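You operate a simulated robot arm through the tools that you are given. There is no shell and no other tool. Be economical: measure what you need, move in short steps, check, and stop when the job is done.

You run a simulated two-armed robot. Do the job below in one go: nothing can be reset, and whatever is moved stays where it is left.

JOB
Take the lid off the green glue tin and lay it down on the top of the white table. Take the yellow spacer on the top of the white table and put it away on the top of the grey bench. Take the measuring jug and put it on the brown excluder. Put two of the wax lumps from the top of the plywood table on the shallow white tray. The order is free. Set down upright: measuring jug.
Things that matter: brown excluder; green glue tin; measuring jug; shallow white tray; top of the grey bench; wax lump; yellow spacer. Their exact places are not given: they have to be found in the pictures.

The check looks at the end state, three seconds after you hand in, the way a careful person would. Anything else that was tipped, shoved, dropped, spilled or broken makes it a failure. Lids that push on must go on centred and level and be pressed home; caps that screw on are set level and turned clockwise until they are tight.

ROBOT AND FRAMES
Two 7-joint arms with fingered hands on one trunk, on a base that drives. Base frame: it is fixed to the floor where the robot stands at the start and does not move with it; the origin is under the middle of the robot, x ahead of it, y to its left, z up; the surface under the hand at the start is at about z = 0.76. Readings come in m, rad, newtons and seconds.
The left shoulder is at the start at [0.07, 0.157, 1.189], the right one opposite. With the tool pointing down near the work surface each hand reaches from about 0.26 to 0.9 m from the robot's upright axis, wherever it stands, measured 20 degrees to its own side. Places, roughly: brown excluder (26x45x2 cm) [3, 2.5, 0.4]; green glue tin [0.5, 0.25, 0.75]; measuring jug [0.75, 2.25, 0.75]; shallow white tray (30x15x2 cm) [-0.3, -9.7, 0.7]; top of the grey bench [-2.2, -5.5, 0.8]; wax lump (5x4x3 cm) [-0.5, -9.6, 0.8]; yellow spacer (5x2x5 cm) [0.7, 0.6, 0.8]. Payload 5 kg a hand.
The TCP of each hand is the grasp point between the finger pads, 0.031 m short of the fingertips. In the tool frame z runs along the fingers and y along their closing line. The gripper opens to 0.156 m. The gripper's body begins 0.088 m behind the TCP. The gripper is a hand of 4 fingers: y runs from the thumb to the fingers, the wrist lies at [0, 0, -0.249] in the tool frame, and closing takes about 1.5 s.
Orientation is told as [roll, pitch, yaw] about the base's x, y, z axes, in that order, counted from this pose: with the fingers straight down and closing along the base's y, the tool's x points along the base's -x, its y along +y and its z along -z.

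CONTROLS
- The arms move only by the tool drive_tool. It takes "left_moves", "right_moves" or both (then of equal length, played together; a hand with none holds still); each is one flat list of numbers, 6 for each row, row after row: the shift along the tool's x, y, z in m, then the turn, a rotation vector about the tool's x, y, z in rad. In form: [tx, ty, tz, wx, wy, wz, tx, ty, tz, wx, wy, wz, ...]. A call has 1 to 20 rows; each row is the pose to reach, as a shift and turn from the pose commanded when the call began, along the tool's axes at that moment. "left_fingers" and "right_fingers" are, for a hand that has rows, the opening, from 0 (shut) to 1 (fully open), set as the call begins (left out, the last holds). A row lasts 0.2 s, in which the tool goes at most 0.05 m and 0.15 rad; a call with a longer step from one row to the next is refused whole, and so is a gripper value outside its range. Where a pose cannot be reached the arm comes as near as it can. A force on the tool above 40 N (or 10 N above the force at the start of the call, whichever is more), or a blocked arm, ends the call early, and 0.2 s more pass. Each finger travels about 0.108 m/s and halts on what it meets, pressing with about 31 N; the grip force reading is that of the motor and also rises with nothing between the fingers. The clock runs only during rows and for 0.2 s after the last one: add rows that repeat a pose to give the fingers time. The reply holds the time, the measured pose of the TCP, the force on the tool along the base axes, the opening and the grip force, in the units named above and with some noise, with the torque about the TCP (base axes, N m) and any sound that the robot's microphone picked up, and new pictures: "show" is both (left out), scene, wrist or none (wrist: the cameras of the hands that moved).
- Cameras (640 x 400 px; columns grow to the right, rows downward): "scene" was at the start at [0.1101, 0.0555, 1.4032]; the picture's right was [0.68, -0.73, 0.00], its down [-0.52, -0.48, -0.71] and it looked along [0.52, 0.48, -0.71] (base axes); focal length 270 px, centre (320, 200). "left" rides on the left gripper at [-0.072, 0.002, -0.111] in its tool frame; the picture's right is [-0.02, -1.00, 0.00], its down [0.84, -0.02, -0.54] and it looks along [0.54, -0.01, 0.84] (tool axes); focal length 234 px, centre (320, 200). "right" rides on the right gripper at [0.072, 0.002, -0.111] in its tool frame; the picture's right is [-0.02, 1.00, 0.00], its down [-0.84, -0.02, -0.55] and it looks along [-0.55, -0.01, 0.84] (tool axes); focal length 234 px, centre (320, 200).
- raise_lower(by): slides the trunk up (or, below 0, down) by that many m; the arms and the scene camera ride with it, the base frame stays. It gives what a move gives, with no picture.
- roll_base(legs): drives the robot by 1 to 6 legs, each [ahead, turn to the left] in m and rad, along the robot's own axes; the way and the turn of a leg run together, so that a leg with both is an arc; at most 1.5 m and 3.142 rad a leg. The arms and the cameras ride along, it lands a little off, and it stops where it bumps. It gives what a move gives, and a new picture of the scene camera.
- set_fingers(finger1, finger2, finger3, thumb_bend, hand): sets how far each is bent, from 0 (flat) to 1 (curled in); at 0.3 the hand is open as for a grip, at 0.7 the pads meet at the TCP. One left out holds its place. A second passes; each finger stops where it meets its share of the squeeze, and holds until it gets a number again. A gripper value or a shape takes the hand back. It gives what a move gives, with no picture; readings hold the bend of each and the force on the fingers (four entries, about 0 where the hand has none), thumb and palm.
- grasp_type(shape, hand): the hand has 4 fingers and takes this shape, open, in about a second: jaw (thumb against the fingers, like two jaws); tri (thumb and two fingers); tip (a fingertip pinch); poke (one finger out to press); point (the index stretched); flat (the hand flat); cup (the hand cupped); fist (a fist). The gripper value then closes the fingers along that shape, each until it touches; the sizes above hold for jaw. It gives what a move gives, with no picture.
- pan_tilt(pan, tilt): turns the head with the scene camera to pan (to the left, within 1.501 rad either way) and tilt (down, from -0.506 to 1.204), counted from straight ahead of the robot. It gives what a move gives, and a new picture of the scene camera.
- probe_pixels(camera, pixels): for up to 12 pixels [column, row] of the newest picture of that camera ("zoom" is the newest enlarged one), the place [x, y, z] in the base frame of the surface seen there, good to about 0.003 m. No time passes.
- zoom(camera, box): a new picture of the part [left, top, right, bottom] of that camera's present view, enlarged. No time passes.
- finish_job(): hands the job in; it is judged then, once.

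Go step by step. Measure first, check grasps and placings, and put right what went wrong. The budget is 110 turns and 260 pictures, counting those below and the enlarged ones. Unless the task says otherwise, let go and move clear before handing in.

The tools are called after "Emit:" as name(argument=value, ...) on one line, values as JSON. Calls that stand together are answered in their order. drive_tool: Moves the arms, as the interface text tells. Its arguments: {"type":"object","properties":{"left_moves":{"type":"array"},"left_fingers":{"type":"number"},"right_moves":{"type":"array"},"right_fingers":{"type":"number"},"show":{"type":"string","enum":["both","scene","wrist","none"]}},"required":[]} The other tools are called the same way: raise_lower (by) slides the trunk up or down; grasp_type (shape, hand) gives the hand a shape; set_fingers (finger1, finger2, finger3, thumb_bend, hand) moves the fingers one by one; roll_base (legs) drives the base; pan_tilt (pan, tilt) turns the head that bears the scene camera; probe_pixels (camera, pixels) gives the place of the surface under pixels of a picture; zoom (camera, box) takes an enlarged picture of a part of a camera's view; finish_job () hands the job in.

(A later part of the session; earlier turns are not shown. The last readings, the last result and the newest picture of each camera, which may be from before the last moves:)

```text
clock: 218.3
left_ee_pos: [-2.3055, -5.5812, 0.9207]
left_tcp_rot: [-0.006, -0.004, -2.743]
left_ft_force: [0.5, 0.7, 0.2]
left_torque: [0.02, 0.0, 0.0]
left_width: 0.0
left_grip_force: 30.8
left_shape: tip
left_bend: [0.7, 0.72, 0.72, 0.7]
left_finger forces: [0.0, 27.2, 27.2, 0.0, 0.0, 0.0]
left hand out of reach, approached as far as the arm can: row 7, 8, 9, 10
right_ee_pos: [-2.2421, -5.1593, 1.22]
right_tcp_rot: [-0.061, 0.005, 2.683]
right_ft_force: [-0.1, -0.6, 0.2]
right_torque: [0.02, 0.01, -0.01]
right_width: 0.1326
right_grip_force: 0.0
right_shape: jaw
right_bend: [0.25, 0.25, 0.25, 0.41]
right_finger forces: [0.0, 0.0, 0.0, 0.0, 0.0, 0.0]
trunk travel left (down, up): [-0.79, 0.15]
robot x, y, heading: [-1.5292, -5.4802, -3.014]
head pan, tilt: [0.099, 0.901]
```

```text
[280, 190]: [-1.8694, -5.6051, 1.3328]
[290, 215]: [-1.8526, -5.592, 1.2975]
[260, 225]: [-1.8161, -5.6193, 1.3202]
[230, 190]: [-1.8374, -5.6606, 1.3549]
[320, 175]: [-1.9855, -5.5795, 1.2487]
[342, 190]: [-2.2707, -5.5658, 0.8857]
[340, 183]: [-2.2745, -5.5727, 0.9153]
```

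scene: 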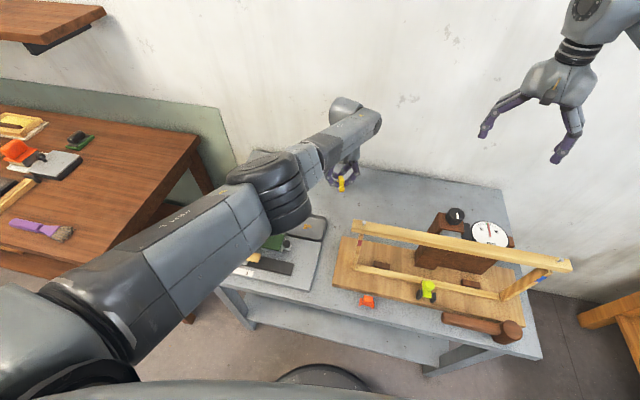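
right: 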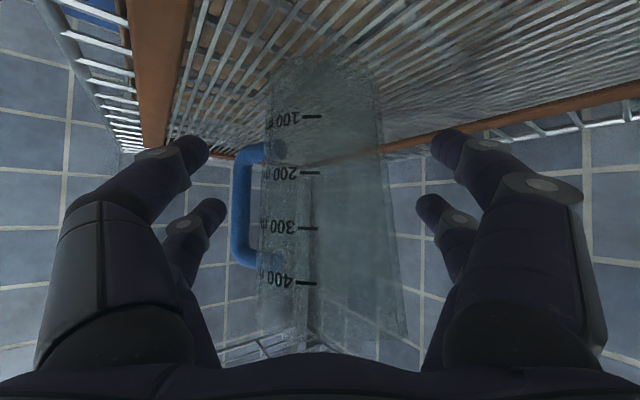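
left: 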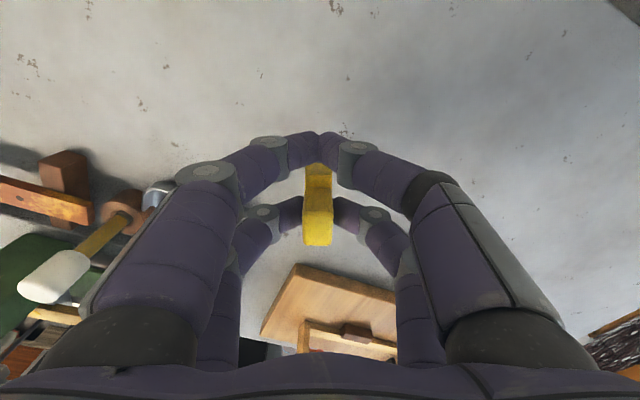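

Reach limit at z 0.92. I'll drive 0.08 m closer, then lower the arm the rest with a slight pull-back.

Emit:
roll_base(legs=[[0.08, 0]])

Emit:
drive_tool(left_moves=[0.02, 0, 0.02, 0, 0, 0, 0.04, 0, 0.04, 0, 0, 0, 0.045, 0, 0.055, 0, 0, 0, 0.045, 0, 0.062, 0, 0, 0, 0.045, 0, 0.062, 0, 0, 0])

```text
clock: 219.3
left_ee_pos: [-2.3806, -5.5838, 0.9266]
left_tcp_rot: [-0.003, -0.01, -2.746]
left_ft_force: [1.0, 0.8, 0.0]
left_torque: [-0.11, 0.09, 0.02]
left_width: 0.0
left_grip_force: 31.0
left_shape: tip
left_bend: [0.7, 0.72, 0.72, 0.7]
left_finger forces: [0.0, 27.1, 27.1, 0.0, 0.0, 0.0]
right_ee_pos: [-2.3089, -5.1658, 1.2262]
right_tcp_rot: [-0.056, -0.002, 2.682]
right_ft_force: [-0.4, 1.3, 0.4]
right_torque: [-0.09, -0.03, -0.02]
right_width: 0.1324
right_grip_force: 0.1
right_shape: jaw
right_bend: [0.25, 0.25, 0.25, 0.41]
right_finger forces: [0.0, 0.0, 0.1, 0.0, 0.0, 0.1]
trunk travel left (down, up): [-0.79, 0.15]
robot x, y, heading: [-1.6072, -5.4902, -3.012]
head pan, tilt: [0.099, 0.901]
```

scene: 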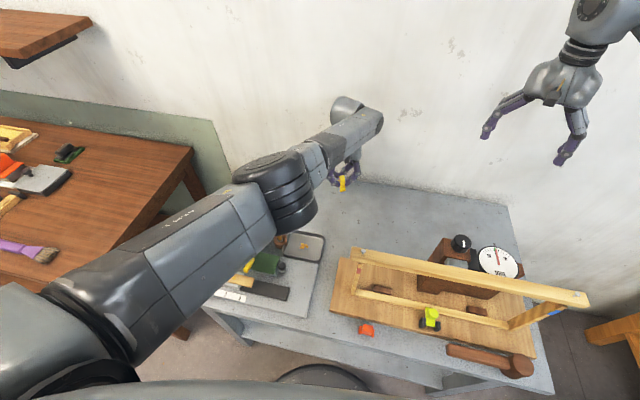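

```text
clock: 220.5
left_ee_pos: [-2.3507, -5.5679, 0.8599]
left_tcp_rot: [-0.005, -0.005, -2.746]
left_ft_force: [-0.9, 0.0, -0.3]
left_torque: [0.0, 0.02, -0.02]
left_width: 0.0001
left_grip_force: 31.1
left_shape: tip
left_bend: [0.7, 0.72, 0.72, 0.7]
left_finger forces: [0.1, 27.1, 27.1, 0.0, 0.1, 0.1]
left hand out of reach, approached as far as the arm can: row 1, 2, 3, 4, 5
right_ee_pos: [-2.3142, -5.1676, 1.2253]
right_tcp_rot: [-0.059, 0.001, 2.683]
right_ft_force: [1.4, -0.2, 0.8]
right_torque: [-0.01, 0.02, 0.02]
right_width: 0.1327
right_grip_force: 0.1
right_shape: jaw
right_bend: [0.25, 0.25, 0.25, 0.41]
right_finger forces: [0.0, 0.0, 0.1, 0.0, 0.0, 0.0]
trunk travel left (down, up): [-0.79, 0.15]
robot x, y, heading: [-1.6041, -5.4869, -3.017]
head pan, tilt: [0.099, 0.901]
```

scene: 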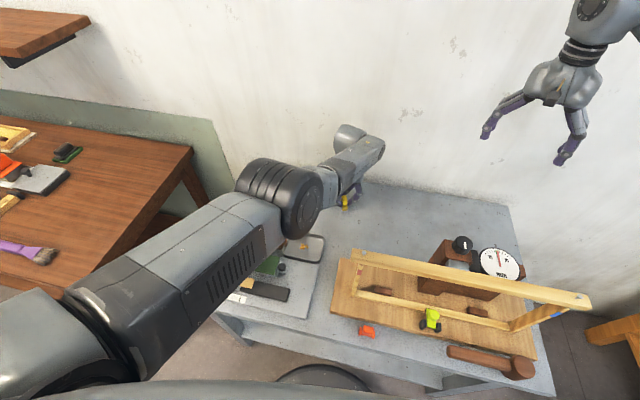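
left: 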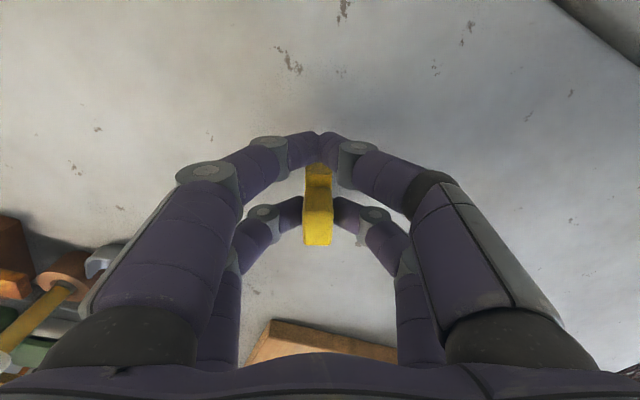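

Only about 12 mm to go; finish with small trunk steps.

Emit:
raise_lower(by=-0.008)

Emit:
raise_lower(by=-0.004)

```text
clock: 221.1
left_ee_pos: [-2.3508, -5.5671, 0.8505]
left_tcp_rot: [-0.006, -0.004, -2.747]
left_ft_force: [-0.9, -1.0, 0.5]
left_torque: [0.0, 0.01, 0.01]
left_width: 0.0003
left_grip_force: 31.0
left_shape: tip
left_bend: [0.7, 0.72, 0.72, 0.7]
left_finger forces: [0.1, 27.1, 27.1, 0.1, 0.1, 0.0]
right_ee_pos: [-2.3142, -5.1673, 1.2159]
right_tcp_rot: [-0.059, 0.002, 2.681]
right_ft_force: [0.7, -0.2, 1.1]
right_torque: [0.02, -0.02, 0.01]
right_width: 0.1325
right_grip_force: 0.0
right_shape: jaw
right_bend: [0.25, 0.25, 0.25, 0.41]
right_finger forces: [0.0, 0.0, 0.0, 0.0, 0.1, 0.1]
trunk travel left (down, up): [-0.782, 0.158]
robot x, y, heading: [-1.6111, -5.4893, -3.011]
head pan, tilt: [0.099, 0.901]
```

```text
clock: 221.6
left_ee_pos: [-2.3505, -5.5681, 0.8473]
left_tcp_rot: [-0.005, -0.004, -2.746]
left_ft_force: [0.4, -1.0, 0.4]
left_torque: [0.03, -0.01, 0.01]
left_width: 0.0
left_grip_force: 30.9
left_shape: tip
left_bend: [0.7, 0.72, 0.72, 0.7]
left_finger forces: [0.0, 27.1, 27.1, 0.1, 0.0, 0.1]
right_ee_pos: [-2.3132, -5.1684, 1.2127]
right_tcp_rot: [-0.058, 0.001, 2.681]
right_ft_force: [0.9, -0.6, 0.6]
right_torque: [-0.02, -0.02, -0.01]
right_width: 0.1324
right_grip_force: 0.1
right_shape: jaw
right_bend: [0.25, 0.25, 0.25, 0.41]
right_finger forces: [0.0, 0.0, 0.0, 0.0, 0.1, 0.0]
trunk travel left (down, up): [-0.778, 0.162]
robot x, y, heading: [-1.6057, -5.4875, -3.009]
head pan, tilt: [0.099, 0.901]
```

Emit:
raise_lower(by=-0.002)

Emit:
raise_lower(by=-0.002)

```text
clock: 222.2
left_ee_pos: [-2.3497, -5.5694, 0.8447]
left_tcp_rot: [-0.004, -0.002, -2.746]
left_ft_force: [-0.6, 0.2, -0.4]
left_torque: [-0.03, -0.02, 0.02]
left_width: 0.0
left_grip_force: 31.1
left_shape: tip
left_bend: [0.7, 0.72, 0.72, 0.7]
left_finger forces: [0.0, 27.1, 27.0, 0.0, 0.0, 0.0]
right_ee_pos: [-2.3149, -5.1684, 1.2111]
right_tcp_rot: [-0.061, 0.003, 2.679]
right_ft_force: [-0.1, -0.2, -0.2]
right_torque: [-0.03, -0.02, 0.01]
right_width: 0.1324
right_grip_force: 0.0
right_shape: jaw
right_bend: [0.25, 0.25, 0.25, 0.41]
right_finger forces: [0.1, 0.0, 0.0, 0.1, 0.0, 0.1]
trunk travel left (down, up): [-0.776, 0.164]
robot x, y, heading: [-1.6078, -5.486, -3.011]
head pan, tilt: [0.099, 0.901]
```

```text
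clock: 222.7
left_ee_pos: [-2.3508, -5.5692, 0.8429]
left_tcp_rot: [-0.004, -0.005, -2.745]
left_ft_force: [-0.3, 0.1, -0.9]
left_torque: [0.0, 0.02, -0.02]
left_width: 0.0001
left_grip_force: 31.1
left_shape: tip
left_bend: [0.7, 0.72, 0.72, 0.7]
left_finger forces: [0.1, 27.1, 27.1, 0.0, 0.0, 0.1]
right_ee_pos: [-2.3148, -5.1684, 1.2092]
right_tcp_rot: [-0.061, 0.003, 2.681]
right_ft_force: [-0.6, 0.2, 0.3]
right_torque: [0.0, -0.02, 0.02]
right_width: 0.1325
right_grip_force: 0.0
right_shape: jaw
right_bend: [0.25, 0.25, 0.25, 0.41]
right_finger forces: [0.0, 0.1, 0.0, 0.1, 0.1, 0.0]
trunk travel left (down, up): [-0.774, 0.166]
robot x, y, heading: [-1.6049, -5.4898, -3.011]
head pan, tilt: [0.099, 0.901]
```

Emit:
zoom(camera="left", box=[240, 140, 400, 260])

Emit:
probe_pixels(camera="zoom", pixels=[[320, 370], [320, 230], [320, 150], [320, 410], [200, 420], [440, 440]])

Emit:
zoom(camera="scene", box=[300, 150, 400, 240])

```text
3.33 times, centred on (320, 200) of left
```

zoom: 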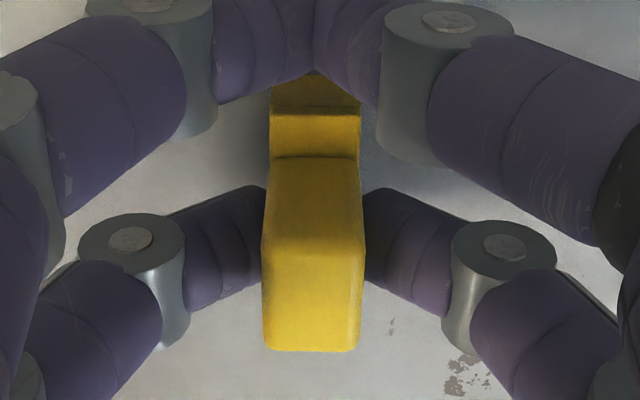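

```text
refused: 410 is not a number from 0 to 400
```

```text
4.44 times, centred on (350, 195) of scene
```

zoom: 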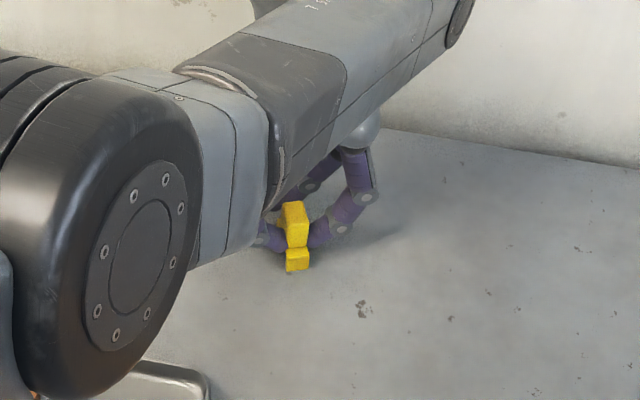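

Emit:
probe_pixels(camera="zoom", pixels=[[130, 240], [100, 380], [200, 150], [295, 262], [295, 215], [300, 240], [290, 290], [360, 320]])

Emit:
raise_lower(by=-0.002)

```text
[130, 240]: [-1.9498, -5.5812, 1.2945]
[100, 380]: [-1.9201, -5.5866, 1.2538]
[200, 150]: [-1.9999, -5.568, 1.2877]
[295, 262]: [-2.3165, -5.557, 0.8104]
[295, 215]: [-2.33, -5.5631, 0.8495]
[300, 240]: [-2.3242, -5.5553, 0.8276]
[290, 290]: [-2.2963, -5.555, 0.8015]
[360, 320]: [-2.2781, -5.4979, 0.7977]
```

```text
clock: 223.2
left_ee_pos: [-2.351, -5.5684, 0.8425]
left_tcp_rot: [-0.008, -0.008, -2.746]
left_ft_force: [1.2, 0.0, 6.4]
left_torque: [0.05, -0.15, -0.03]
left_width: 0.0003
left_grip_force: 30.8
left_shape: tip
left_bend: [0.7, 0.72, 0.72, 0.7]
left_finger forces: [0.0, 28.9, 28.7, 0.1, 0.1, 0.0]
right_ee_pos: [-2.3123, -5.1688, 1.2076]
right_tcp_rot: [-0.059, 0.002, 2.68]
right_ft_force: [-1.1, 0.2, 0.2]
right_torque: [-0.02, 0.0, 0.02]
right_width: 0.1324
right_grip_force: 0.0
right_shape: jaw
right_bend: [0.25, 0.25, 0.25, 0.41]
right_finger forces: [0.0, 0.0, 0.1, 0.0, 0.0, 0.1]
trunk travel left (down, up): [-0.772, 0.168]
robot x, y, heading: [-1.6071, -5.4872, -3.016]
head pan, tilt: [0.099, 0.901]
```

Contact (6.4 N), spacer base on the bench. Open the hand and raise the trunk to lift off straight.

Emit:
drive_tool(left_moves=[0, 0, 0, 0, 0, 0, 0, 0, 0, 0, 0, 0, 0, 0, 0, 0, 0, 0], left_fingers=0.4, show="wrist")

Emit:
raise_lower(by=0.168)

Emit:
zoom(camera="left", box=[160, 80, 480, 300])

```text
clock: 224.0
left_ee_pos: [-2.35, -5.5674, 0.8413]
left_tcp_rot: [-0.005, -0.006, -2.746]
left_ft_force: [0.1, 0.4, 0.4]
left_torque: [0.0, 0.01, -0.03]
left_width: 0.062
left_grip_force: 0.2
left_shape: tip
left_bend: [0.73, 0.73, 0.73, 0.7]
left_finger forces: [0.0, 0.1, 0.0, 0.0, 0.0, 0.1]
right_ee_pos: [-2.3131, -5.1682, 1.208]
right_tcp_rot: [-0.059, 0.001, 2.681]
right_ft_force: [0.4, 0.0, 0.9]
right_torque: [0.03, 0.0, -0.02]
right_width: 0.1323
right_grip_force: 0.0
right_shape: jaw
right_bend: [0.25, 0.25, 0.25, 0.41]
right_finger forces: [0.1, 0.0, 0.0, 0.1, 0.0, 0.0]
trunk travel left (down, up): [-0.772, 0.168]
robot x, y, heading: [-1.6104, -5.4903, -3.01]
head pan, tilt: [0.099, 0.901]
```

left: 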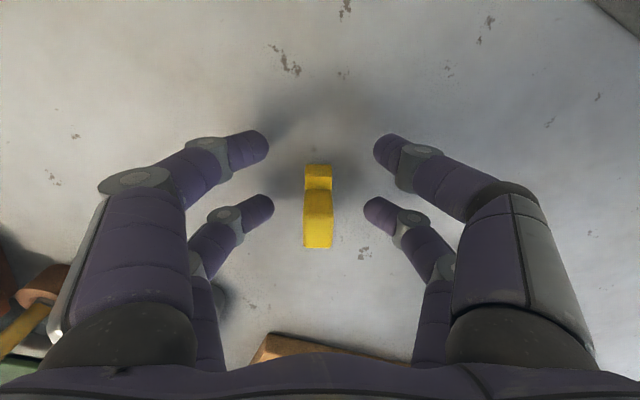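

```text
clock: 225.9
left_ee_pos: [-2.3507, -5.5672, 1.0099]
left_tcp_rot: [-0.006, -0.006, -2.745]
left_ft_force: [-0.1, 1.3, -0.4]
left_torque: [0.01, -0.03, 0.0]
left_width: 0.0621
left_grip_force: 0.0
left_shape: tip
left_bend: [0.73, 0.73, 0.73, 0.7]
left_finger forces: [0.1, 0.0, 0.0, 0.0, 0.0, 0.0]
right_ee_pos: [-2.3132, -5.1682, 1.3762]
right_tcp_rot: [-0.06, 0.0, 2.681]
right_ft_force: [-0.3, -0.7, 1.0]
right_torque: [-0.02, 0.03, 0.01]
right_width: 0.1327
right_grip_force: 0.0
right_shape: jaw
right_bend: [0.25, 0.25, 0.25, 0.41]
right_finger forces: [0.2, 0.0, 0.1, 0.1, 0.1, 0.0]
trunk travel left (down, up): [-0.94, 0.0]
robot x, y, heading: [-1.6052, -5.4876, -3.011]
head pan, tilt: [0.099, 0.901]
```

```text
1.82 times, centred on (320, 190) of left
```

zoom: 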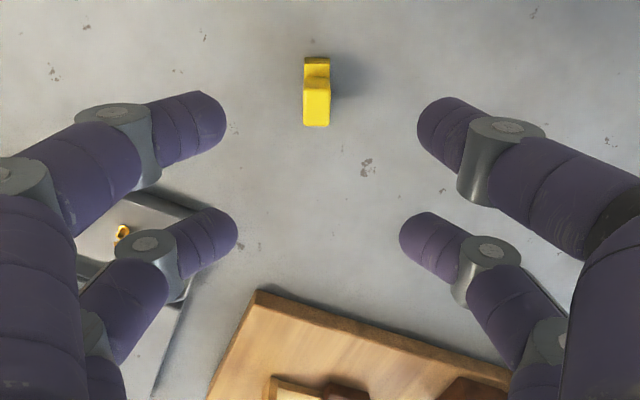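

Spacer stands on the bench. Raise the left hand above the bench's items before leaving.

Emit:
drive_tool(left_moves=[0, 0, -0.045, 0, 0, 0, 0, 0, -0.09, 0, 0, 0, 0, 0, -0.135, 0, 0, 0, 0, 0, -0.18, 0, 0, 0, 0, 0, -0.225, 0, 0, 0, 0, 0, -0.27, 0, 0, 0, 0, 0, -0.315, 0, 0, 0, 0, 0, -0.36, 0, 0, 0], show="scene")

```text
clock: 227.7
left_ee_pos: [-2.405, -5.5608, 1.3766]
left_tcp_rot: [-0.004, -0.003, -2.746]
left_ft_force: [-0.2, 0.9, -1.3]
left_torque: [0.0, 0.01, 0.01]
left_width: 0.0621
left_grip_force: 0.1
left_shape: tip
left_bend: [0.73, 0.73, 0.73, 0.7]
left_finger forces: [0.1, 0.0, 0.0, 0.0, 0.0, 0.0]
left hand out of reach, approached as far as the arm can: row 1, 2, 3, 4, 5, 6, 7, 8
right_ee_pos: [-2.312, -5.1681, 1.3753]
right_tcp_rot: [-0.06, 0.0, 2.68]
right_ft_force: [0.2, 0.5, 0.5]
right_torque: [-0.02, -0.02, -0.01]
right_width: 0.132
right_grip_force: 0.0
right_shape: jaw
right_bend: [0.25, 0.25, 0.25, 0.41]
right_finger forces: [0.0, 0.0, 0.0, 0.0, 0.0, 0.0]
trunk travel left (down, up): [-0.94, 0.0]
robot x, y, heading: [-1.6084, -5.4848, -3.02]
head pan, tilt: [0.099, 0.901]
```

scene: 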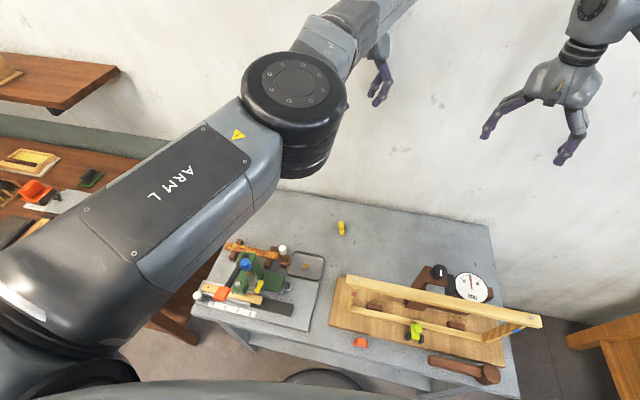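

Spacer is on the bench at (341,228). I'll back away and turn to look toward −y for the plywood table.

Emit:
roll_base(legs=[[-0.42, 0], [0, 1.4]])

Emit:
pan_tilt(pan=0.1, tilt=0.35)

```text
clock: 230.9
left_ee_pos: [-1.9785, -5.5316, 1.3734]
left_tcp_rot: [-0.005, -0.001, -2.707]
left_ft_force: [-0.6, 0.1, -0.3]
left_torque: [-0.03, -0.02, 0.0]
left_width: 0.0625
left_grip_force: 0.2
left_shape: tip
left_bend: [0.73, 0.73, 0.73, 0.7]
left_finger forces: [0.0, 0.1, 0.0, 0.1, 0.0, 0.0]
right_ee_pos: [-1.9011, -5.1368, 1.3751]
right_tcp_rot: [-0.058, 0.003, 2.718]
right_ft_force: [0.3, 0.1, -0.1]
right_torque: [-0.05, 0.0, 0.01]
right_width: 0.1324
right_grip_force: 0.0
right_shape: jaw
right_bend: [0.25, 0.25, 0.25, 0.41]
right_finger forces: [0.2, 0.0, 0.1, 0.0, 0.1, 0.0]
trunk travel left (down, up): [-0.94, 0.0]
robot x, y, heading: [-1.1811, -5.4355, -2.974]
head pan, tilt: [0.099, 0.901]
stopped in leg 2: the robot was blocked; the commanded pose is now the measured one
```

scene: 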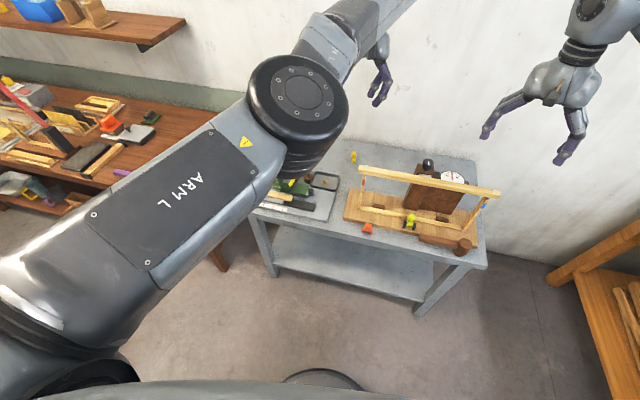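

```text
clock: 231.8
left_ee_pos: [-1.9771, -5.5371, 1.3737]
left_tcp_rot: [-0.007, 0.001, -2.707]
left_ft_force: [-0.7, 1.0, 0.6]
left_torque: [0.01, 0.0, 0.0]
left_width: 0.0625
left_grip_force: 0.0
left_shape: tip
left_bend: [0.73, 0.73, 0.73, 0.7]
left_finger forces: [0.0, 0.1, 0.0, 0.0, 0.0, 0.0]
right_ee_pos: [-1.8999, -5.1422, 1.3739]
right_tcp_rot: [-0.058, 0.002, 2.72]
right_ft_force: [0.1, -0.1, -0.5]
right_torque: [-0.04, 0.0, 0.0]
right_width: 0.1324
right_grip_force: 0.1
right_shape: jaw
right_bend: [0.25, 0.25, 0.25, 0.41]
right_finger forces: [0.0, 0.0, 0.0, 0.1, 0.1, 0.1]
trunk travel left (down, up): [-0.94, 0.0]
robot x, y, heading: [-1.1813, -5.4339, -2.977]
head pan, tilt: [0.099, 0.351]
```

scene: 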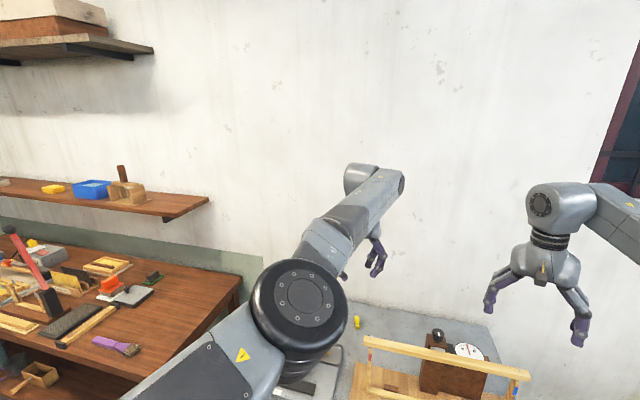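

Turning got blocked. I'll look to the left and behind.

Emit:
pan_tilt(pan=1.5, tilt=0.6)

Emit:
pan_tilt(pan=-1.5, tilt=0.6)

```text
clock: 233.4
left_ee_pos: [-1.9771, -5.5355, 1.375]
left_tcp_rot: [-0.006, 0.0, -2.704]
left_ft_force: [-0.1, -0.6, -0.5]
left_torque: [0.04, 0.02, 0.0]
left_width: 0.062
left_grip_force: 0.0
left_shape: tip
left_bend: [0.73, 0.73, 0.73, 0.7]
left_finger forces: [0.1, 0.1, 0.1, 0.0, 0.0, 0.0]
right_ee_pos: [-1.899, -5.1407, 1.3748]
right_tcp_rot: [-0.06, 0.001, 2.72]
right_ft_force: [0.2, 0.3, 0.2]
right_torque: [0.01, -0.01, -0.01]
right_width: 0.1326
right_grip_force: 0.0
right_shape: jaw
right_bend: [0.25, 0.25, 0.25, 0.41]
right_finger forces: [0.1, 0.0, 0.0, 0.0, 0.0, 0.1]
trunk travel left (down, up): [-0.94, 0.0]
robot x, y, heading: [-1.1805, -5.4347, -2.975]
head pan, tilt: [1.499, 0.6]
```

scene: 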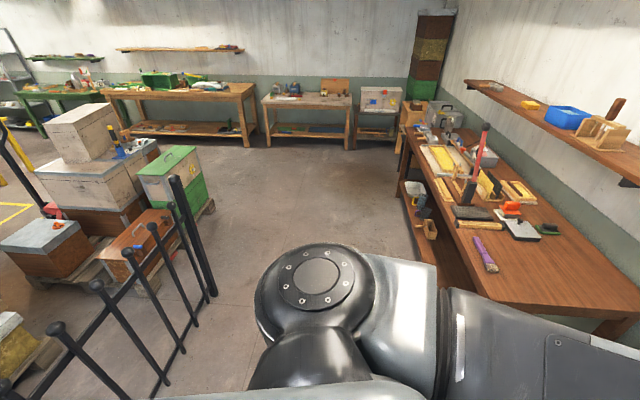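

```text
clock: 236.0
left_ee_pos: [-1.9761, -5.5366, 1.3739]
left_tcp_rot: [-0.003, -0.001, -2.708]
left_ft_force: [0.1, 0.3, -0.1]
left_torque: [0.0, 0.0, 0.02]
left_width: 0.0622
left_grip_force: 0.0
left_shape: tip
left_bend: [0.73, 0.73, 0.73, 0.7]
left_finger forces: [0.0, 0.0, 0.0, 0.0, 0.0, 0.1]
right_ee_pos: [-1.9001, -5.1404, 1.3747]
right_tcp_rot: [-0.059, 0.001, 2.722]
right_ft_force: [0.0, 0.2, 0.1]
right_torque: [-0.03, 0.02, -0.01]
right_width: 0.1324
right_grip_force: 0.0
right_shape: jaw
right_bend: [0.25, 0.25, 0.25, 0.41]
right_finger forces: [0.1, 0.1, 0.0, 0.0, 0.0, 0.0]
trunk travel left (down, up): [-0.94, 0.0]
robot x, y, heading: [-1.1798, -5.4315, -2.979]
head pan, tilt: [-1.499, 0.6]
```

scene: 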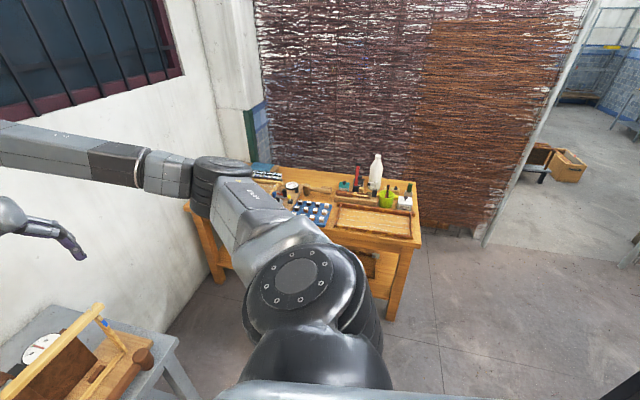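

Emit:
roll_base(legs=[[0.12, 0], [0, 0.4]])

```text
clock: 237.7
left_ee_pos: [-2.0772, -5.5869, 1.3406]
left_tcp_rot: [0.057, 0.072, -2.709]
left_ft_force: [-1.0, 0.2, -0.2]
left_torque: [-0.01, -0.13, 0.0]
left_width: 0.0622
left_grip_force: 0.0
left_shape: tip
left_bend: [0.73, 0.73, 0.73, 0.7]
left_finger forces: [0.1, 0.0, 0.1, 0.0, 0.0, 0.1]
right_ee_pos: [-2.0266, -5.1916, 1.3757]
right_tcp_rot: [-0.056, 0.0, 2.776]
right_ft_force: [-1.4, -0.3, -0.7]
right_torque: [-0.04, -0.17, 0.0]
right_width: 0.1325
right_grip_force: 0.1
right_shape: jaw
right_bend: [0.25, 0.25, 0.25, 0.41]
right_finger forces: [0.0, 0.0, 0.0, 0.0, 0.0, 0.1]
trunk travel left (down, up): [-0.94, 0.0]
robot x, y, heading: [-1.296, -5.4511, -2.919]
head pan, tilt: [-1.499, 0.6]
stopped in leg 2: the robot was blocked; the commanded pose is now the measured one
```

scene: 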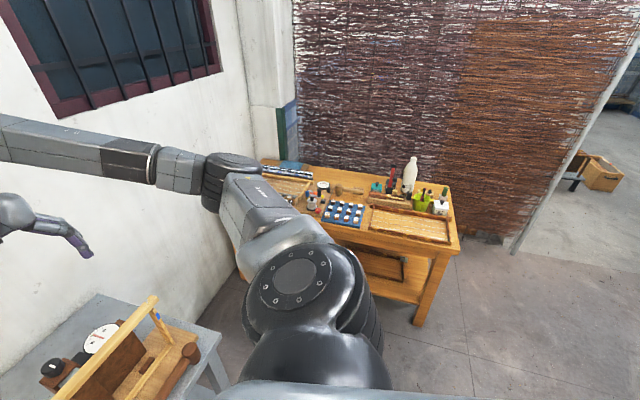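

The left arm's pose was disturbed, so something touches the left arm. Looking there.

Emit:
pan_tilt(pan=0.4, tilt=0.6)

Emit:
probe_pixels(camera="scene", pixels=[[100, 100], [200, 200], [300, 200], [320, 260], [250, 250], [150, 300], [60, 200]])

```text
clock: 239.6
left_ee_pos: [-2.0618, -5.5919, 1.3483]
left_tcp_rot: [0.05, 0.062, -2.71]
left_ft_force: [1.0, 0.4, 0.6]
left_torque: [-0.03, -0.03, 0.04]
left_width: 0.0624
left_grip_force: 0.0
left_shape: tip
left_bend: [0.73, 0.73, 0.73, 0.7]
left_finger forces: [0.0, 0.1, 0.1, 0.0, 0.0, 0.0]
right_ee_pos: [-2.0111, -5.1963, 1.3833]
right_tcp_rot: [-0.052, -0.012, 2.774]
right_ft_force: [0.0, 0.0, 0.6]
right_torque: [0.0, 0.02, 0.02]
right_width: 0.1326
right_grip_force: 0.0
right_shape: jaw
right_bend: [0.25, 0.25, 0.25, 0.41]
right_finger forces: [0.0, 0.0, 0.1, 0.1, 0.0, 0.0]
trunk travel left (down, up): [-0.94, 0.0]
robot x, y, heading: [-1.2979, -5.4505, -2.919]
head pan, tilt: [0.4, 0.6]
```

scene: 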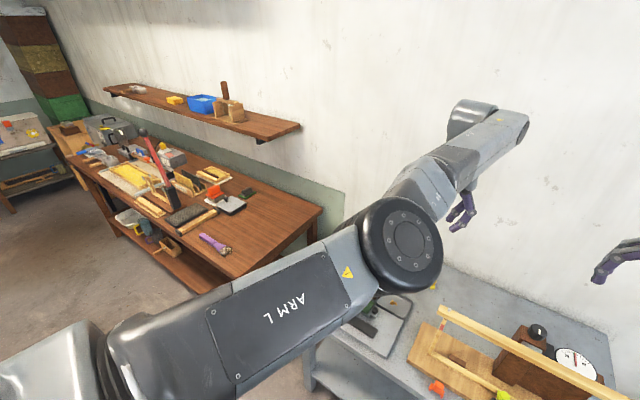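

```text
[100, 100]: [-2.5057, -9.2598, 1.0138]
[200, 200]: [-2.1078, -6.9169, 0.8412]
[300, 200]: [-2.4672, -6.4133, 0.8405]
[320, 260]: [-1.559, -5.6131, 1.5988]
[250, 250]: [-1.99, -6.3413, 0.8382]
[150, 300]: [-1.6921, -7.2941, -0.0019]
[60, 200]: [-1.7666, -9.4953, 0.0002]
```

Nothing visible touches; the arms are stretched and near their limits. I'll fold both arms in, then retry.

Emit:
drive_tool(left_moves=[0.021, 0.033, 0, 0, 0, 0, 0.042, 0.066, 0, 0, 0, 0, 0.063, 0.1, 0, 0, 0, 0, 0.084, 0.133, 0, 0, 0, 0, 0.106, 0.166, 0, 0, 0, 0, 0.127, 0.199, 0, 0, 0, 0, 0.148, 0.232, 0, 0, 0, 0, 0.169, 0.266, 0, 0, 0, 0, 0.19, 0.299, 0, 0, 0, 0, 0.211, 0.332, 0, 0, 0, 0], right_moves=[0.017, 0, 0, 0, 0, 0, 0.034, 0, 0, 0, 0, 0, 0.052, 0, 0, 0, 0, 0, 0.069, 0, 0, 0, 0, 0, 0.086, 0, 0, 0, 0, 0, 0.103, 0, 0, 0, 0, 0, 0.12, 0, 0, 0, 0, 0, 0.138, 0, 0, 0, 0, 0, 0.155, 0, 0, 0, 0, 0, 0.172, 0, 0, 0, 0, 0], show="scene")

Emit:
roll_base(legs=[[0, 0.3]])

```text
clock: 241.8
left_ee_pos: [-1.7309, -5.8062, 1.3759]
left_tcp_rot: [0.05, 0.06, -2.709]
left_ft_force: [0.4, 0.1, 0.5]
left_torque: [0.01, 0.03, -0.01]
left_width: 0.0623
left_grip_force: 0.1
left_shape: tip
left_bend: [0.73, 0.73, 0.73, 0.7]
left_finger forces: [0.0, 0.0, 0.0, 0.1, 0.1, 0.1]
left hand out of reach, approached as far as the arm can: row 1
right_ee_pos: [-1.8485, -5.2593, 1.3822]
right_tcp_rot: [-0.052, -0.015, 2.776]
right_ft_force: [0.5, 0.4, 0.6]
right_torque: [0.02, 0.03, 0.02]
right_width: 0.1324
right_grip_force: 0.1
right_shape: jaw
right_bend: [0.25, 0.25, 0.25, 0.41]
right_finger forces: [0.0, 0.0, 0.1, 0.0, 0.1, 0.0]
trunk travel left (down, up): [-0.94, 0.0]
robot x, y, heading: [-1.2947, -5.4528, -2.919]
head pan, tilt: [0.4, 0.6]
```

scene: 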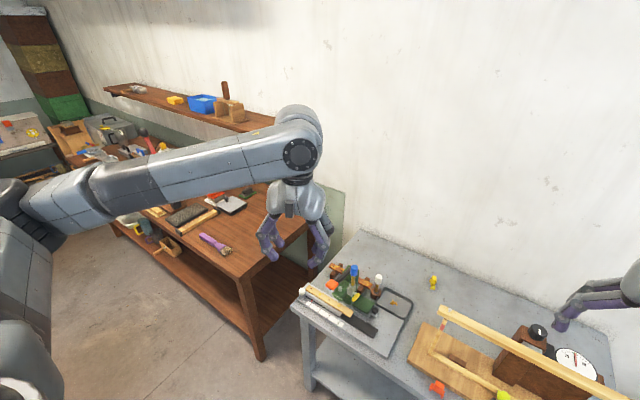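

```text
clock: 242.6
left_ee_pos: [-1.7178, -5.8234, 1.3769]
left_tcp_rot: [0.049, 0.058, -2.658]
left_ft_force: [0.3, 0.6, 0.4]
left_torque: [-0.03, -0.02, 0.0]
left_width: 0.0629
left_grip_force: 0.0
left_shape: tip
left_bend: [0.73, 0.73, 0.73, 0.7]
left_finger forces: [0.0, 0.1, 0.0, 0.1, 0.1, 0.1]
right_ee_pos: [-1.8633, -5.2832, 1.3802]
right_tcp_rot: [-0.049, -0.009, 2.825]
right_ft_force: [-0.4, 0.2, -0.4]
right_torque: [-0.01, -0.03, -0.01]
right_width: 0.1325
right_grip_force: 0.1
right_shape: jaw
right_bend: [0.25, 0.25, 0.25, 0.41]
right_finger forces: [0.1, 0.0, 0.0, 0.0, 0.0, 0.0]
trunk travel left (down, up): [-0.94, 0.0]
robot x, y, heading: [-1.3027, -5.451, -2.874]
head pan, tilt: [0.4, 0.6]
stopped in leg 1: the robot was blocked; the commanded pose is now the measured one
```

scene: 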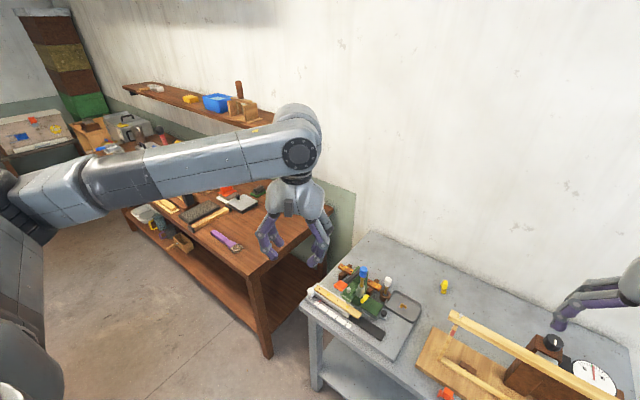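

Emit:
roll_base(legs=[[-0.12, 0]])

Emit:
raise_lower(by=-0.35)

Emit:
roll_base(legs=[[0, 0.3]])

```text
clock: 243.8
left_ee_pos: [-1.6065, -5.7945, 1.375]
left_tcp_rot: [0.047, 0.061, -2.66]
left_ft_force: [-0.6, -0.1, -0.5]
left_torque: [0.0, -0.04, 0.01]
left_width: 0.0626
left_grip_force: 0.0
left_shape: tip
left_bend: [0.73, 0.73, 0.73, 0.7]
left_finger forces: [0.0, 0.0, 0.1, 0.1, 0.0, 0.0]
right_ee_pos: [-1.7487, -5.2541, 1.3798]
right_tcp_rot: [-0.054, -0.008, 2.824]
right_ft_force: [-0.1, -0.2, 0.1]
right_torque: [0.02, -0.03, 0.0]
right_width: 0.1325
right_grip_force: 0.1
right_shape: jaw
right_bend: [0.25, 0.25, 0.25, 0.41]
right_finger forces: [0.0, 0.0, 0.0, 0.1, 0.0, 0.0]
trunk travel left (down, up): [-0.94, 0.0]
robot x, y, heading: [-1.1831, -5.4178, -2.874]
head pan, tilt: [0.4, 0.6]
```

scene: 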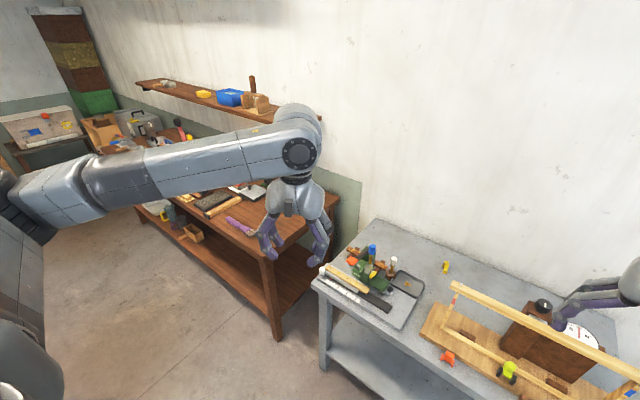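

```text
clock: 247.3
left_ee_pos: [-1.6018, -5.7936, 1.0267]
left_tcp_rot: [0.047, 0.056, -2.658]
left_ft_force: [0.0, -0.3, 0.2]
left_torque: [-0.02, -0.02, -0.02]
left_width: 0.0626
left_grip_force: 0.1
left_shape: tip
left_bend: [0.73, 0.73, 0.73, 0.7]
left_finger forces: [0.0, 0.0, 0.0, 0.0, 0.0, 0.0]
right_ee_pos: [-1.7452, -5.2538, 1.0322]
right_tcp_rot: [-0.053, -0.01, 2.823]
right_ft_force: [-1.0, 0.1, -0.5]
right_torque: [-0.02, -0.04, -0.01]
right_width: 0.1328
right_grip_force: 0.1
right_shape: jaw
right_bend: [0.25, 0.25, 0.25, 0.41]
right_finger forces: [0.0, 0.0, 0.0, 0.0, 0.0, 0.0]
trunk travel left (down, up): [-0.59, 0.35]
robot x, y, heading: [-1.1817, -5.4197, -2.873]
head pan, tilt: [0.4, 0.6]
```

```text
clock: 248.6
left_ee_pos: [-1.4726, -5.9013, 1.0267]
left_tcp_rot: [0.048, 0.059, -2.354]
left_ft_force: [0.4, 0.1, -0.7]
left_torque: [-0.03, 0.02, -0.01]
left_width: 0.0627
left_grip_force: 0.0
left_shape: tip
left_bend: [0.73, 0.73, 0.73, 0.7]
left_finger forces: [0.1, 0.0, 0.1, 0.0, 0.1, 0.0]
right_ee_pos: [-1.769, -5.4292, 1.0321]
right_tcp_rot: [-0.054, -0.01, 3.125]
right_ft_force: [-0.7, -0.3, 0.5]
right_torque: [0.02, 0.03, 0.0]
right_width: 0.1324
right_grip_force: 0.1
right_shape: jaw
right_bend: [0.25, 0.25, 0.25, 0.41]
right_finger forces: [0.1, 0.0, 0.1, 0.0, 0.0, 0.0]
trunk travel left (down, up): [-0.59, 0.35]
robot x, y, heading: [-1.1849, -5.422, -2.578]
head pan, tilt: [0.4, 0.6]
```

scene: 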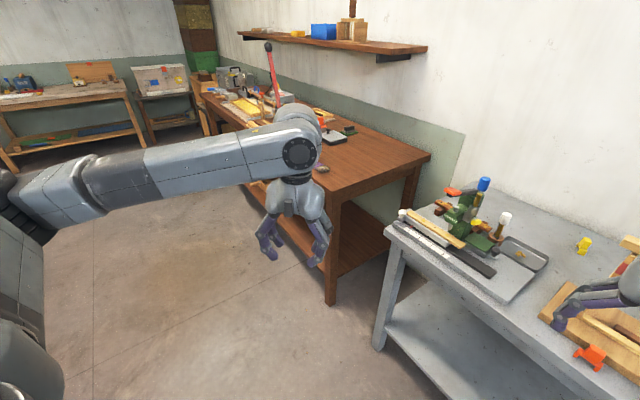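

Turning works with the trunk lower. Continue turning to face −y and probe the tables at the far wall.

Emit:
roll_base(legs=[[0, 1.0]])

Emit:
pan_tilt(pan=0.1, tilt=0.3)

```text
clock: 251.6
left_ee_pos: [-0.9285, -5.9192, 1.0272]
left_tcp_rot: [0.048, 0.058, -1.339]
left_ft_force: [-0.7, -0.2, -0.2]
left_torque: [-0.02, 0.04, 0.02]
left_width: 0.0623
left_grip_force: 0.1
left_shape: tip
left_bend: [0.73, 0.73, 0.73, 0.7]
left_finger forces: [0.0, 0.0, 0.1, 0.0, 0.0, 0.0]
right_ee_pos: [-1.4869, -5.9238, 1.0306]
right_tcp_rot: [-0.053, -0.009, -2.143]
right_ft_force: [0.6, -0.1, -0.1]
right_torque: [0.02, 0.0, 0.0]
right_width: 0.1326
right_grip_force: 0.1
right_shape: jaw
right_bend: [0.25, 0.25, 0.25, 0.41]
right_finger forces: [0.1, 0.1, 0.0, 0.0, 0.1, 0.0]
trunk travel left (down, up): [-0.59, 0.35]
robot x, y, heading: [-1.186, -5.4202, -1.559]
head pan, tilt: [0.4, 0.6]
```

scene: 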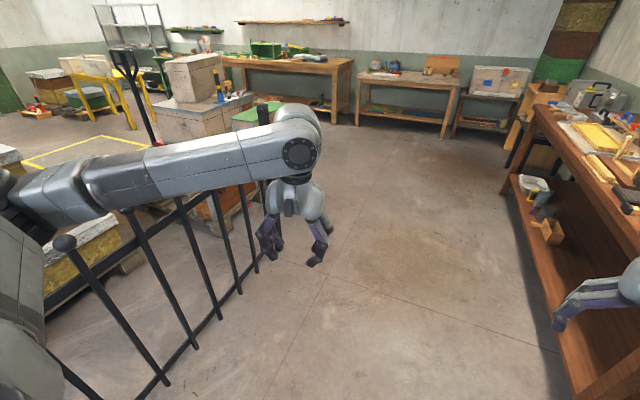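

```text
clock: 252.4
left_ee_pos: [-0.9267, -5.9195, 1.0274]
left_tcp_rot: [0.047, 0.057, -1.342]
left_ft_force: [0.4, 0.2, 0.1]
left_torque: [0.01, 0.0, -0.02]
left_width: 0.0623
left_grip_force: 0.0
left_shape: tip
left_bend: [0.73, 0.73, 0.73, 0.7]
left_finger forces: [0.0, 0.0, 0.0, 0.1, 0.1, 0.0]
right_ee_pos: [-1.4869, -5.9235, 1.032]
right_tcp_rot: [-0.053, -0.01, -2.141]
right_ft_force: [-0.3, 0.6, -0.1]
right_torque: [-0.02, -0.03, 0.02]
right_width: 0.1324
right_grip_force: 0.0
right_shape: jaw
right_bend: [0.25, 0.25, 0.25, 0.41]
right_finger forces: [0.0, 0.0, 0.1, 0.0, 0.1, 0.0]
trunk travel left (down, up): [-0.59, 0.35]
robot x, y, heading: [-1.1787, -5.4251, -1.559]
head pan, tilt: [0.099, 0.3]
```

scene: 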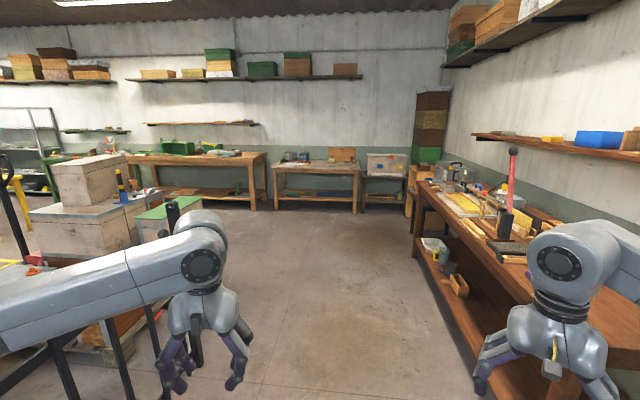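

Emit:
zoom(camera="scene", box=[110, 110, 430, 230])

Emit:
probe_pixels(camera="scene", pixels=[[205, 158], [180, 152], [245, 155], [310, 165], [340, 160], [385, 165], [250, 205], [357, 208], [190, 300], [405, 210], [150, 158], [280, 195]])

```text
2.00 times, centred on (270, 170) of scene
```

zoom: 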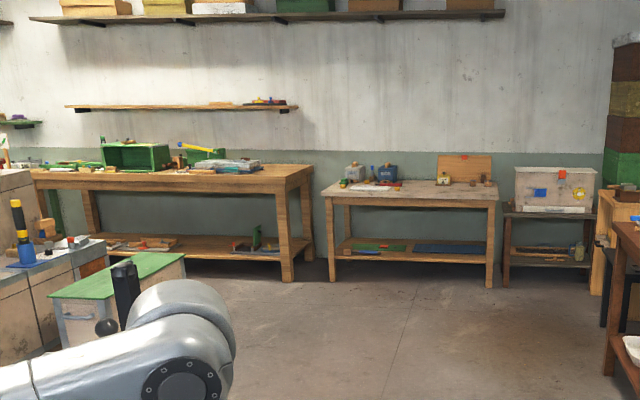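

```text
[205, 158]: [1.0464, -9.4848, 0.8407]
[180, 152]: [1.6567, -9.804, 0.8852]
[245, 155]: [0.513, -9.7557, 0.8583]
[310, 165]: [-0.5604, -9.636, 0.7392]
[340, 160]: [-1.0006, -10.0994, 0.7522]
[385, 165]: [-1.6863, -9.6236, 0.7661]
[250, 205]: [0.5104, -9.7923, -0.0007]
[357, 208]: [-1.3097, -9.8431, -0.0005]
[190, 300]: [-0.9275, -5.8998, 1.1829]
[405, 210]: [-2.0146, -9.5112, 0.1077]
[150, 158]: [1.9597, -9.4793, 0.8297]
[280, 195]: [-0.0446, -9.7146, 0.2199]
```

Plywood table is at about x −1.3…0.1, y −9.6…−10.3, z 0.74. The aisle is clear; driving there.

Emit:
roll_base(legs=[[0, 0.1], [1.4, 0], [1.4, 0], [0.45, 0]])

Emit:
pan_tilt(pan=0.25, tilt=0.6)

```text
clock: 268.9
left_ee_pos: [-0.533, -9.1372, 1.027]
left_tcp_rot: [0.048, 0.059, -1.247]
left_ft_force: [0.5, 0.6, -0.5]
left_torque: [0.02, 0.01, -0.01]
left_width: 0.0628
left_grip_force: 0.0
left_shape: tip
left_bend: [0.73, 0.73, 0.73, 0.7]
left_finger forces: [0.0, 0.1, 0.0, 0.1, 0.0, 0.1]
right_ee_pos: [-1.089, -9.1952, 1.0317]
right_tcp_rot: [-0.052, -0.011, -2.048]
right_ft_force: [0.6, 0.4, -0.4]
right_torque: [0.02, 0.0, 0.02]
right_width: 0.1325
right_grip_force: 0.1
right_shape: jaw
right_bend: [0.25, 0.25, 0.25, 0.41]
right_finger forces: [0.0, 0.0, 0.0, 0.1, 0.0, 0.0]
trunk travel left (down, up): [-0.59, 0.35]
robot x, y, heading: [-0.8354, -8.6681, -1.465]
head pan, tilt: [0.099, 0.3]
```

scene: 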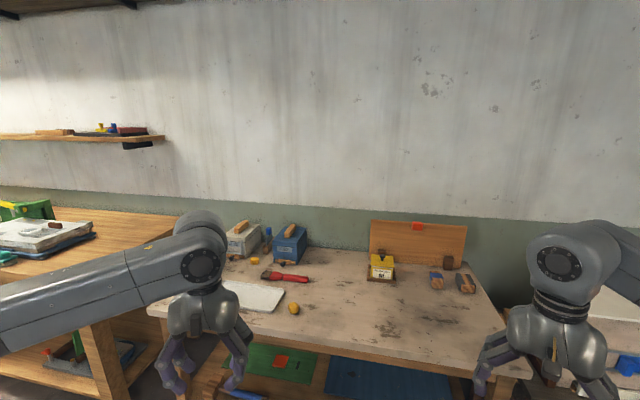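

```text
clock: 269.7
left_ee_pos: [-0.5346, -9.1366, 1.0288]
left_tcp_rot: [0.049, 0.057, -1.246]
left_ft_force: [-0.3, 0.0, -0.2]
left_torque: [0.02, 0.01, 0.01]
left_width: 0.0627
left_grip_force: 0.0
left_shape: tip
left_bend: [0.73, 0.73, 0.73, 0.7]
left_finger forces: [0.0, 0.1, 0.0, 0.0, 0.1, 0.1]
right_ee_pos: [-1.0894, -9.1941, 1.032]
right_tcp_rot: [-0.05, -0.01, -2.046]
right_ft_force: [-0.2, 0.0, 0.5]
right_torque: [-0.01, -0.01, 0.0]
right_width: 0.1325
right_grip_force: 0.1
right_shape: jaw
right_bend: [0.25, 0.25, 0.25, 0.41]
right_finger forces: [0.1, 0.1, 0.0, 0.0, 0.1, 0.0]
trunk travel left (down, up): [-0.59, 0.35]
robot x, y, heading: [-0.8341, -8.6656, -1.464]
head pan, tilt: [0.25, 0.6]
```

scene: 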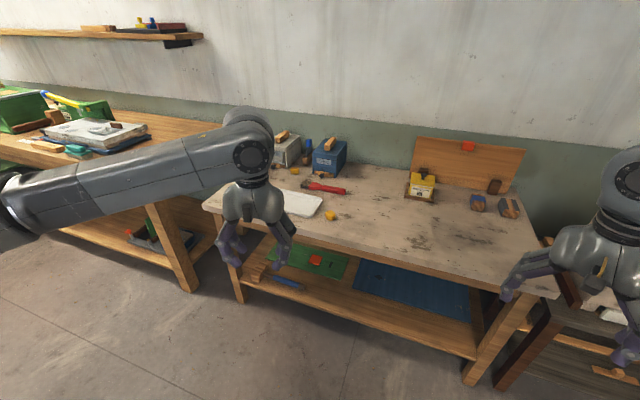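

Emit:
zoom(camera="scene", box=[200, 120, 400, 250])

Emit:
zoom(camera="scene", box=[380, 130, 540, 240])

```text
3.08 times, centred on (300, 185) of scene
```

zoom: 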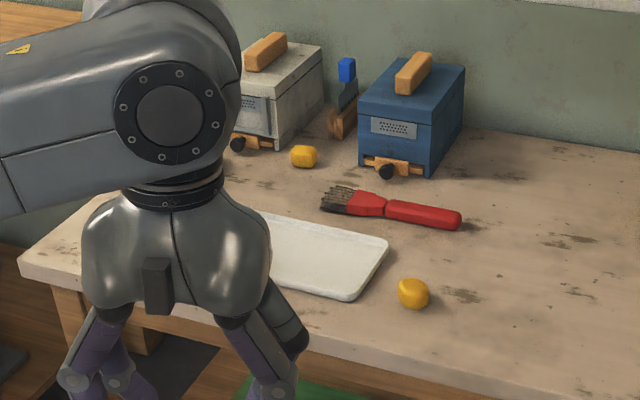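

```text
3.64 times, centred on (460, 185) of scene
```

zoom: 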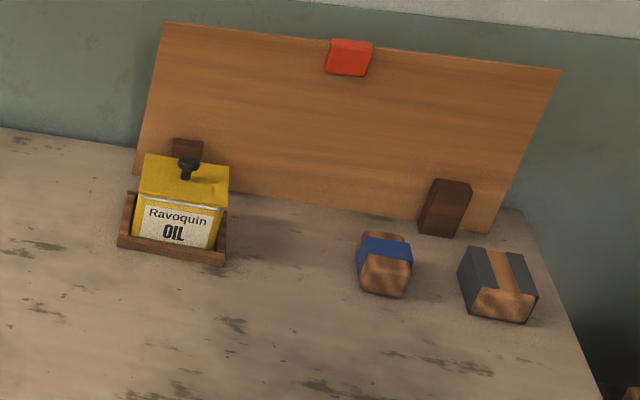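

Emit:
probe_pixels(camera="scene", pixels=[[330, 212], [330, 217], [326, 214], [335, 214], [295, 168], [295, 172], [290, 170], [300, 170], [300, 203], [321, 200], [308, 215], [290, 190]])

```text
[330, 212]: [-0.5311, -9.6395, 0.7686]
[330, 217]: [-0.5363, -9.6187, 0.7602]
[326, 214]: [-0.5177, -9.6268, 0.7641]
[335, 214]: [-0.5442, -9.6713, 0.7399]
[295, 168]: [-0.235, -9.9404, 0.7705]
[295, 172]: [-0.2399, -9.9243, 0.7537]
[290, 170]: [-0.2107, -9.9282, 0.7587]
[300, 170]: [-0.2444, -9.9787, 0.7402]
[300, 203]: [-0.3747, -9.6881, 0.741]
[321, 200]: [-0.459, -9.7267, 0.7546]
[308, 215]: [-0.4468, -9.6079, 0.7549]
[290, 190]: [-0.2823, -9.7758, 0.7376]
```

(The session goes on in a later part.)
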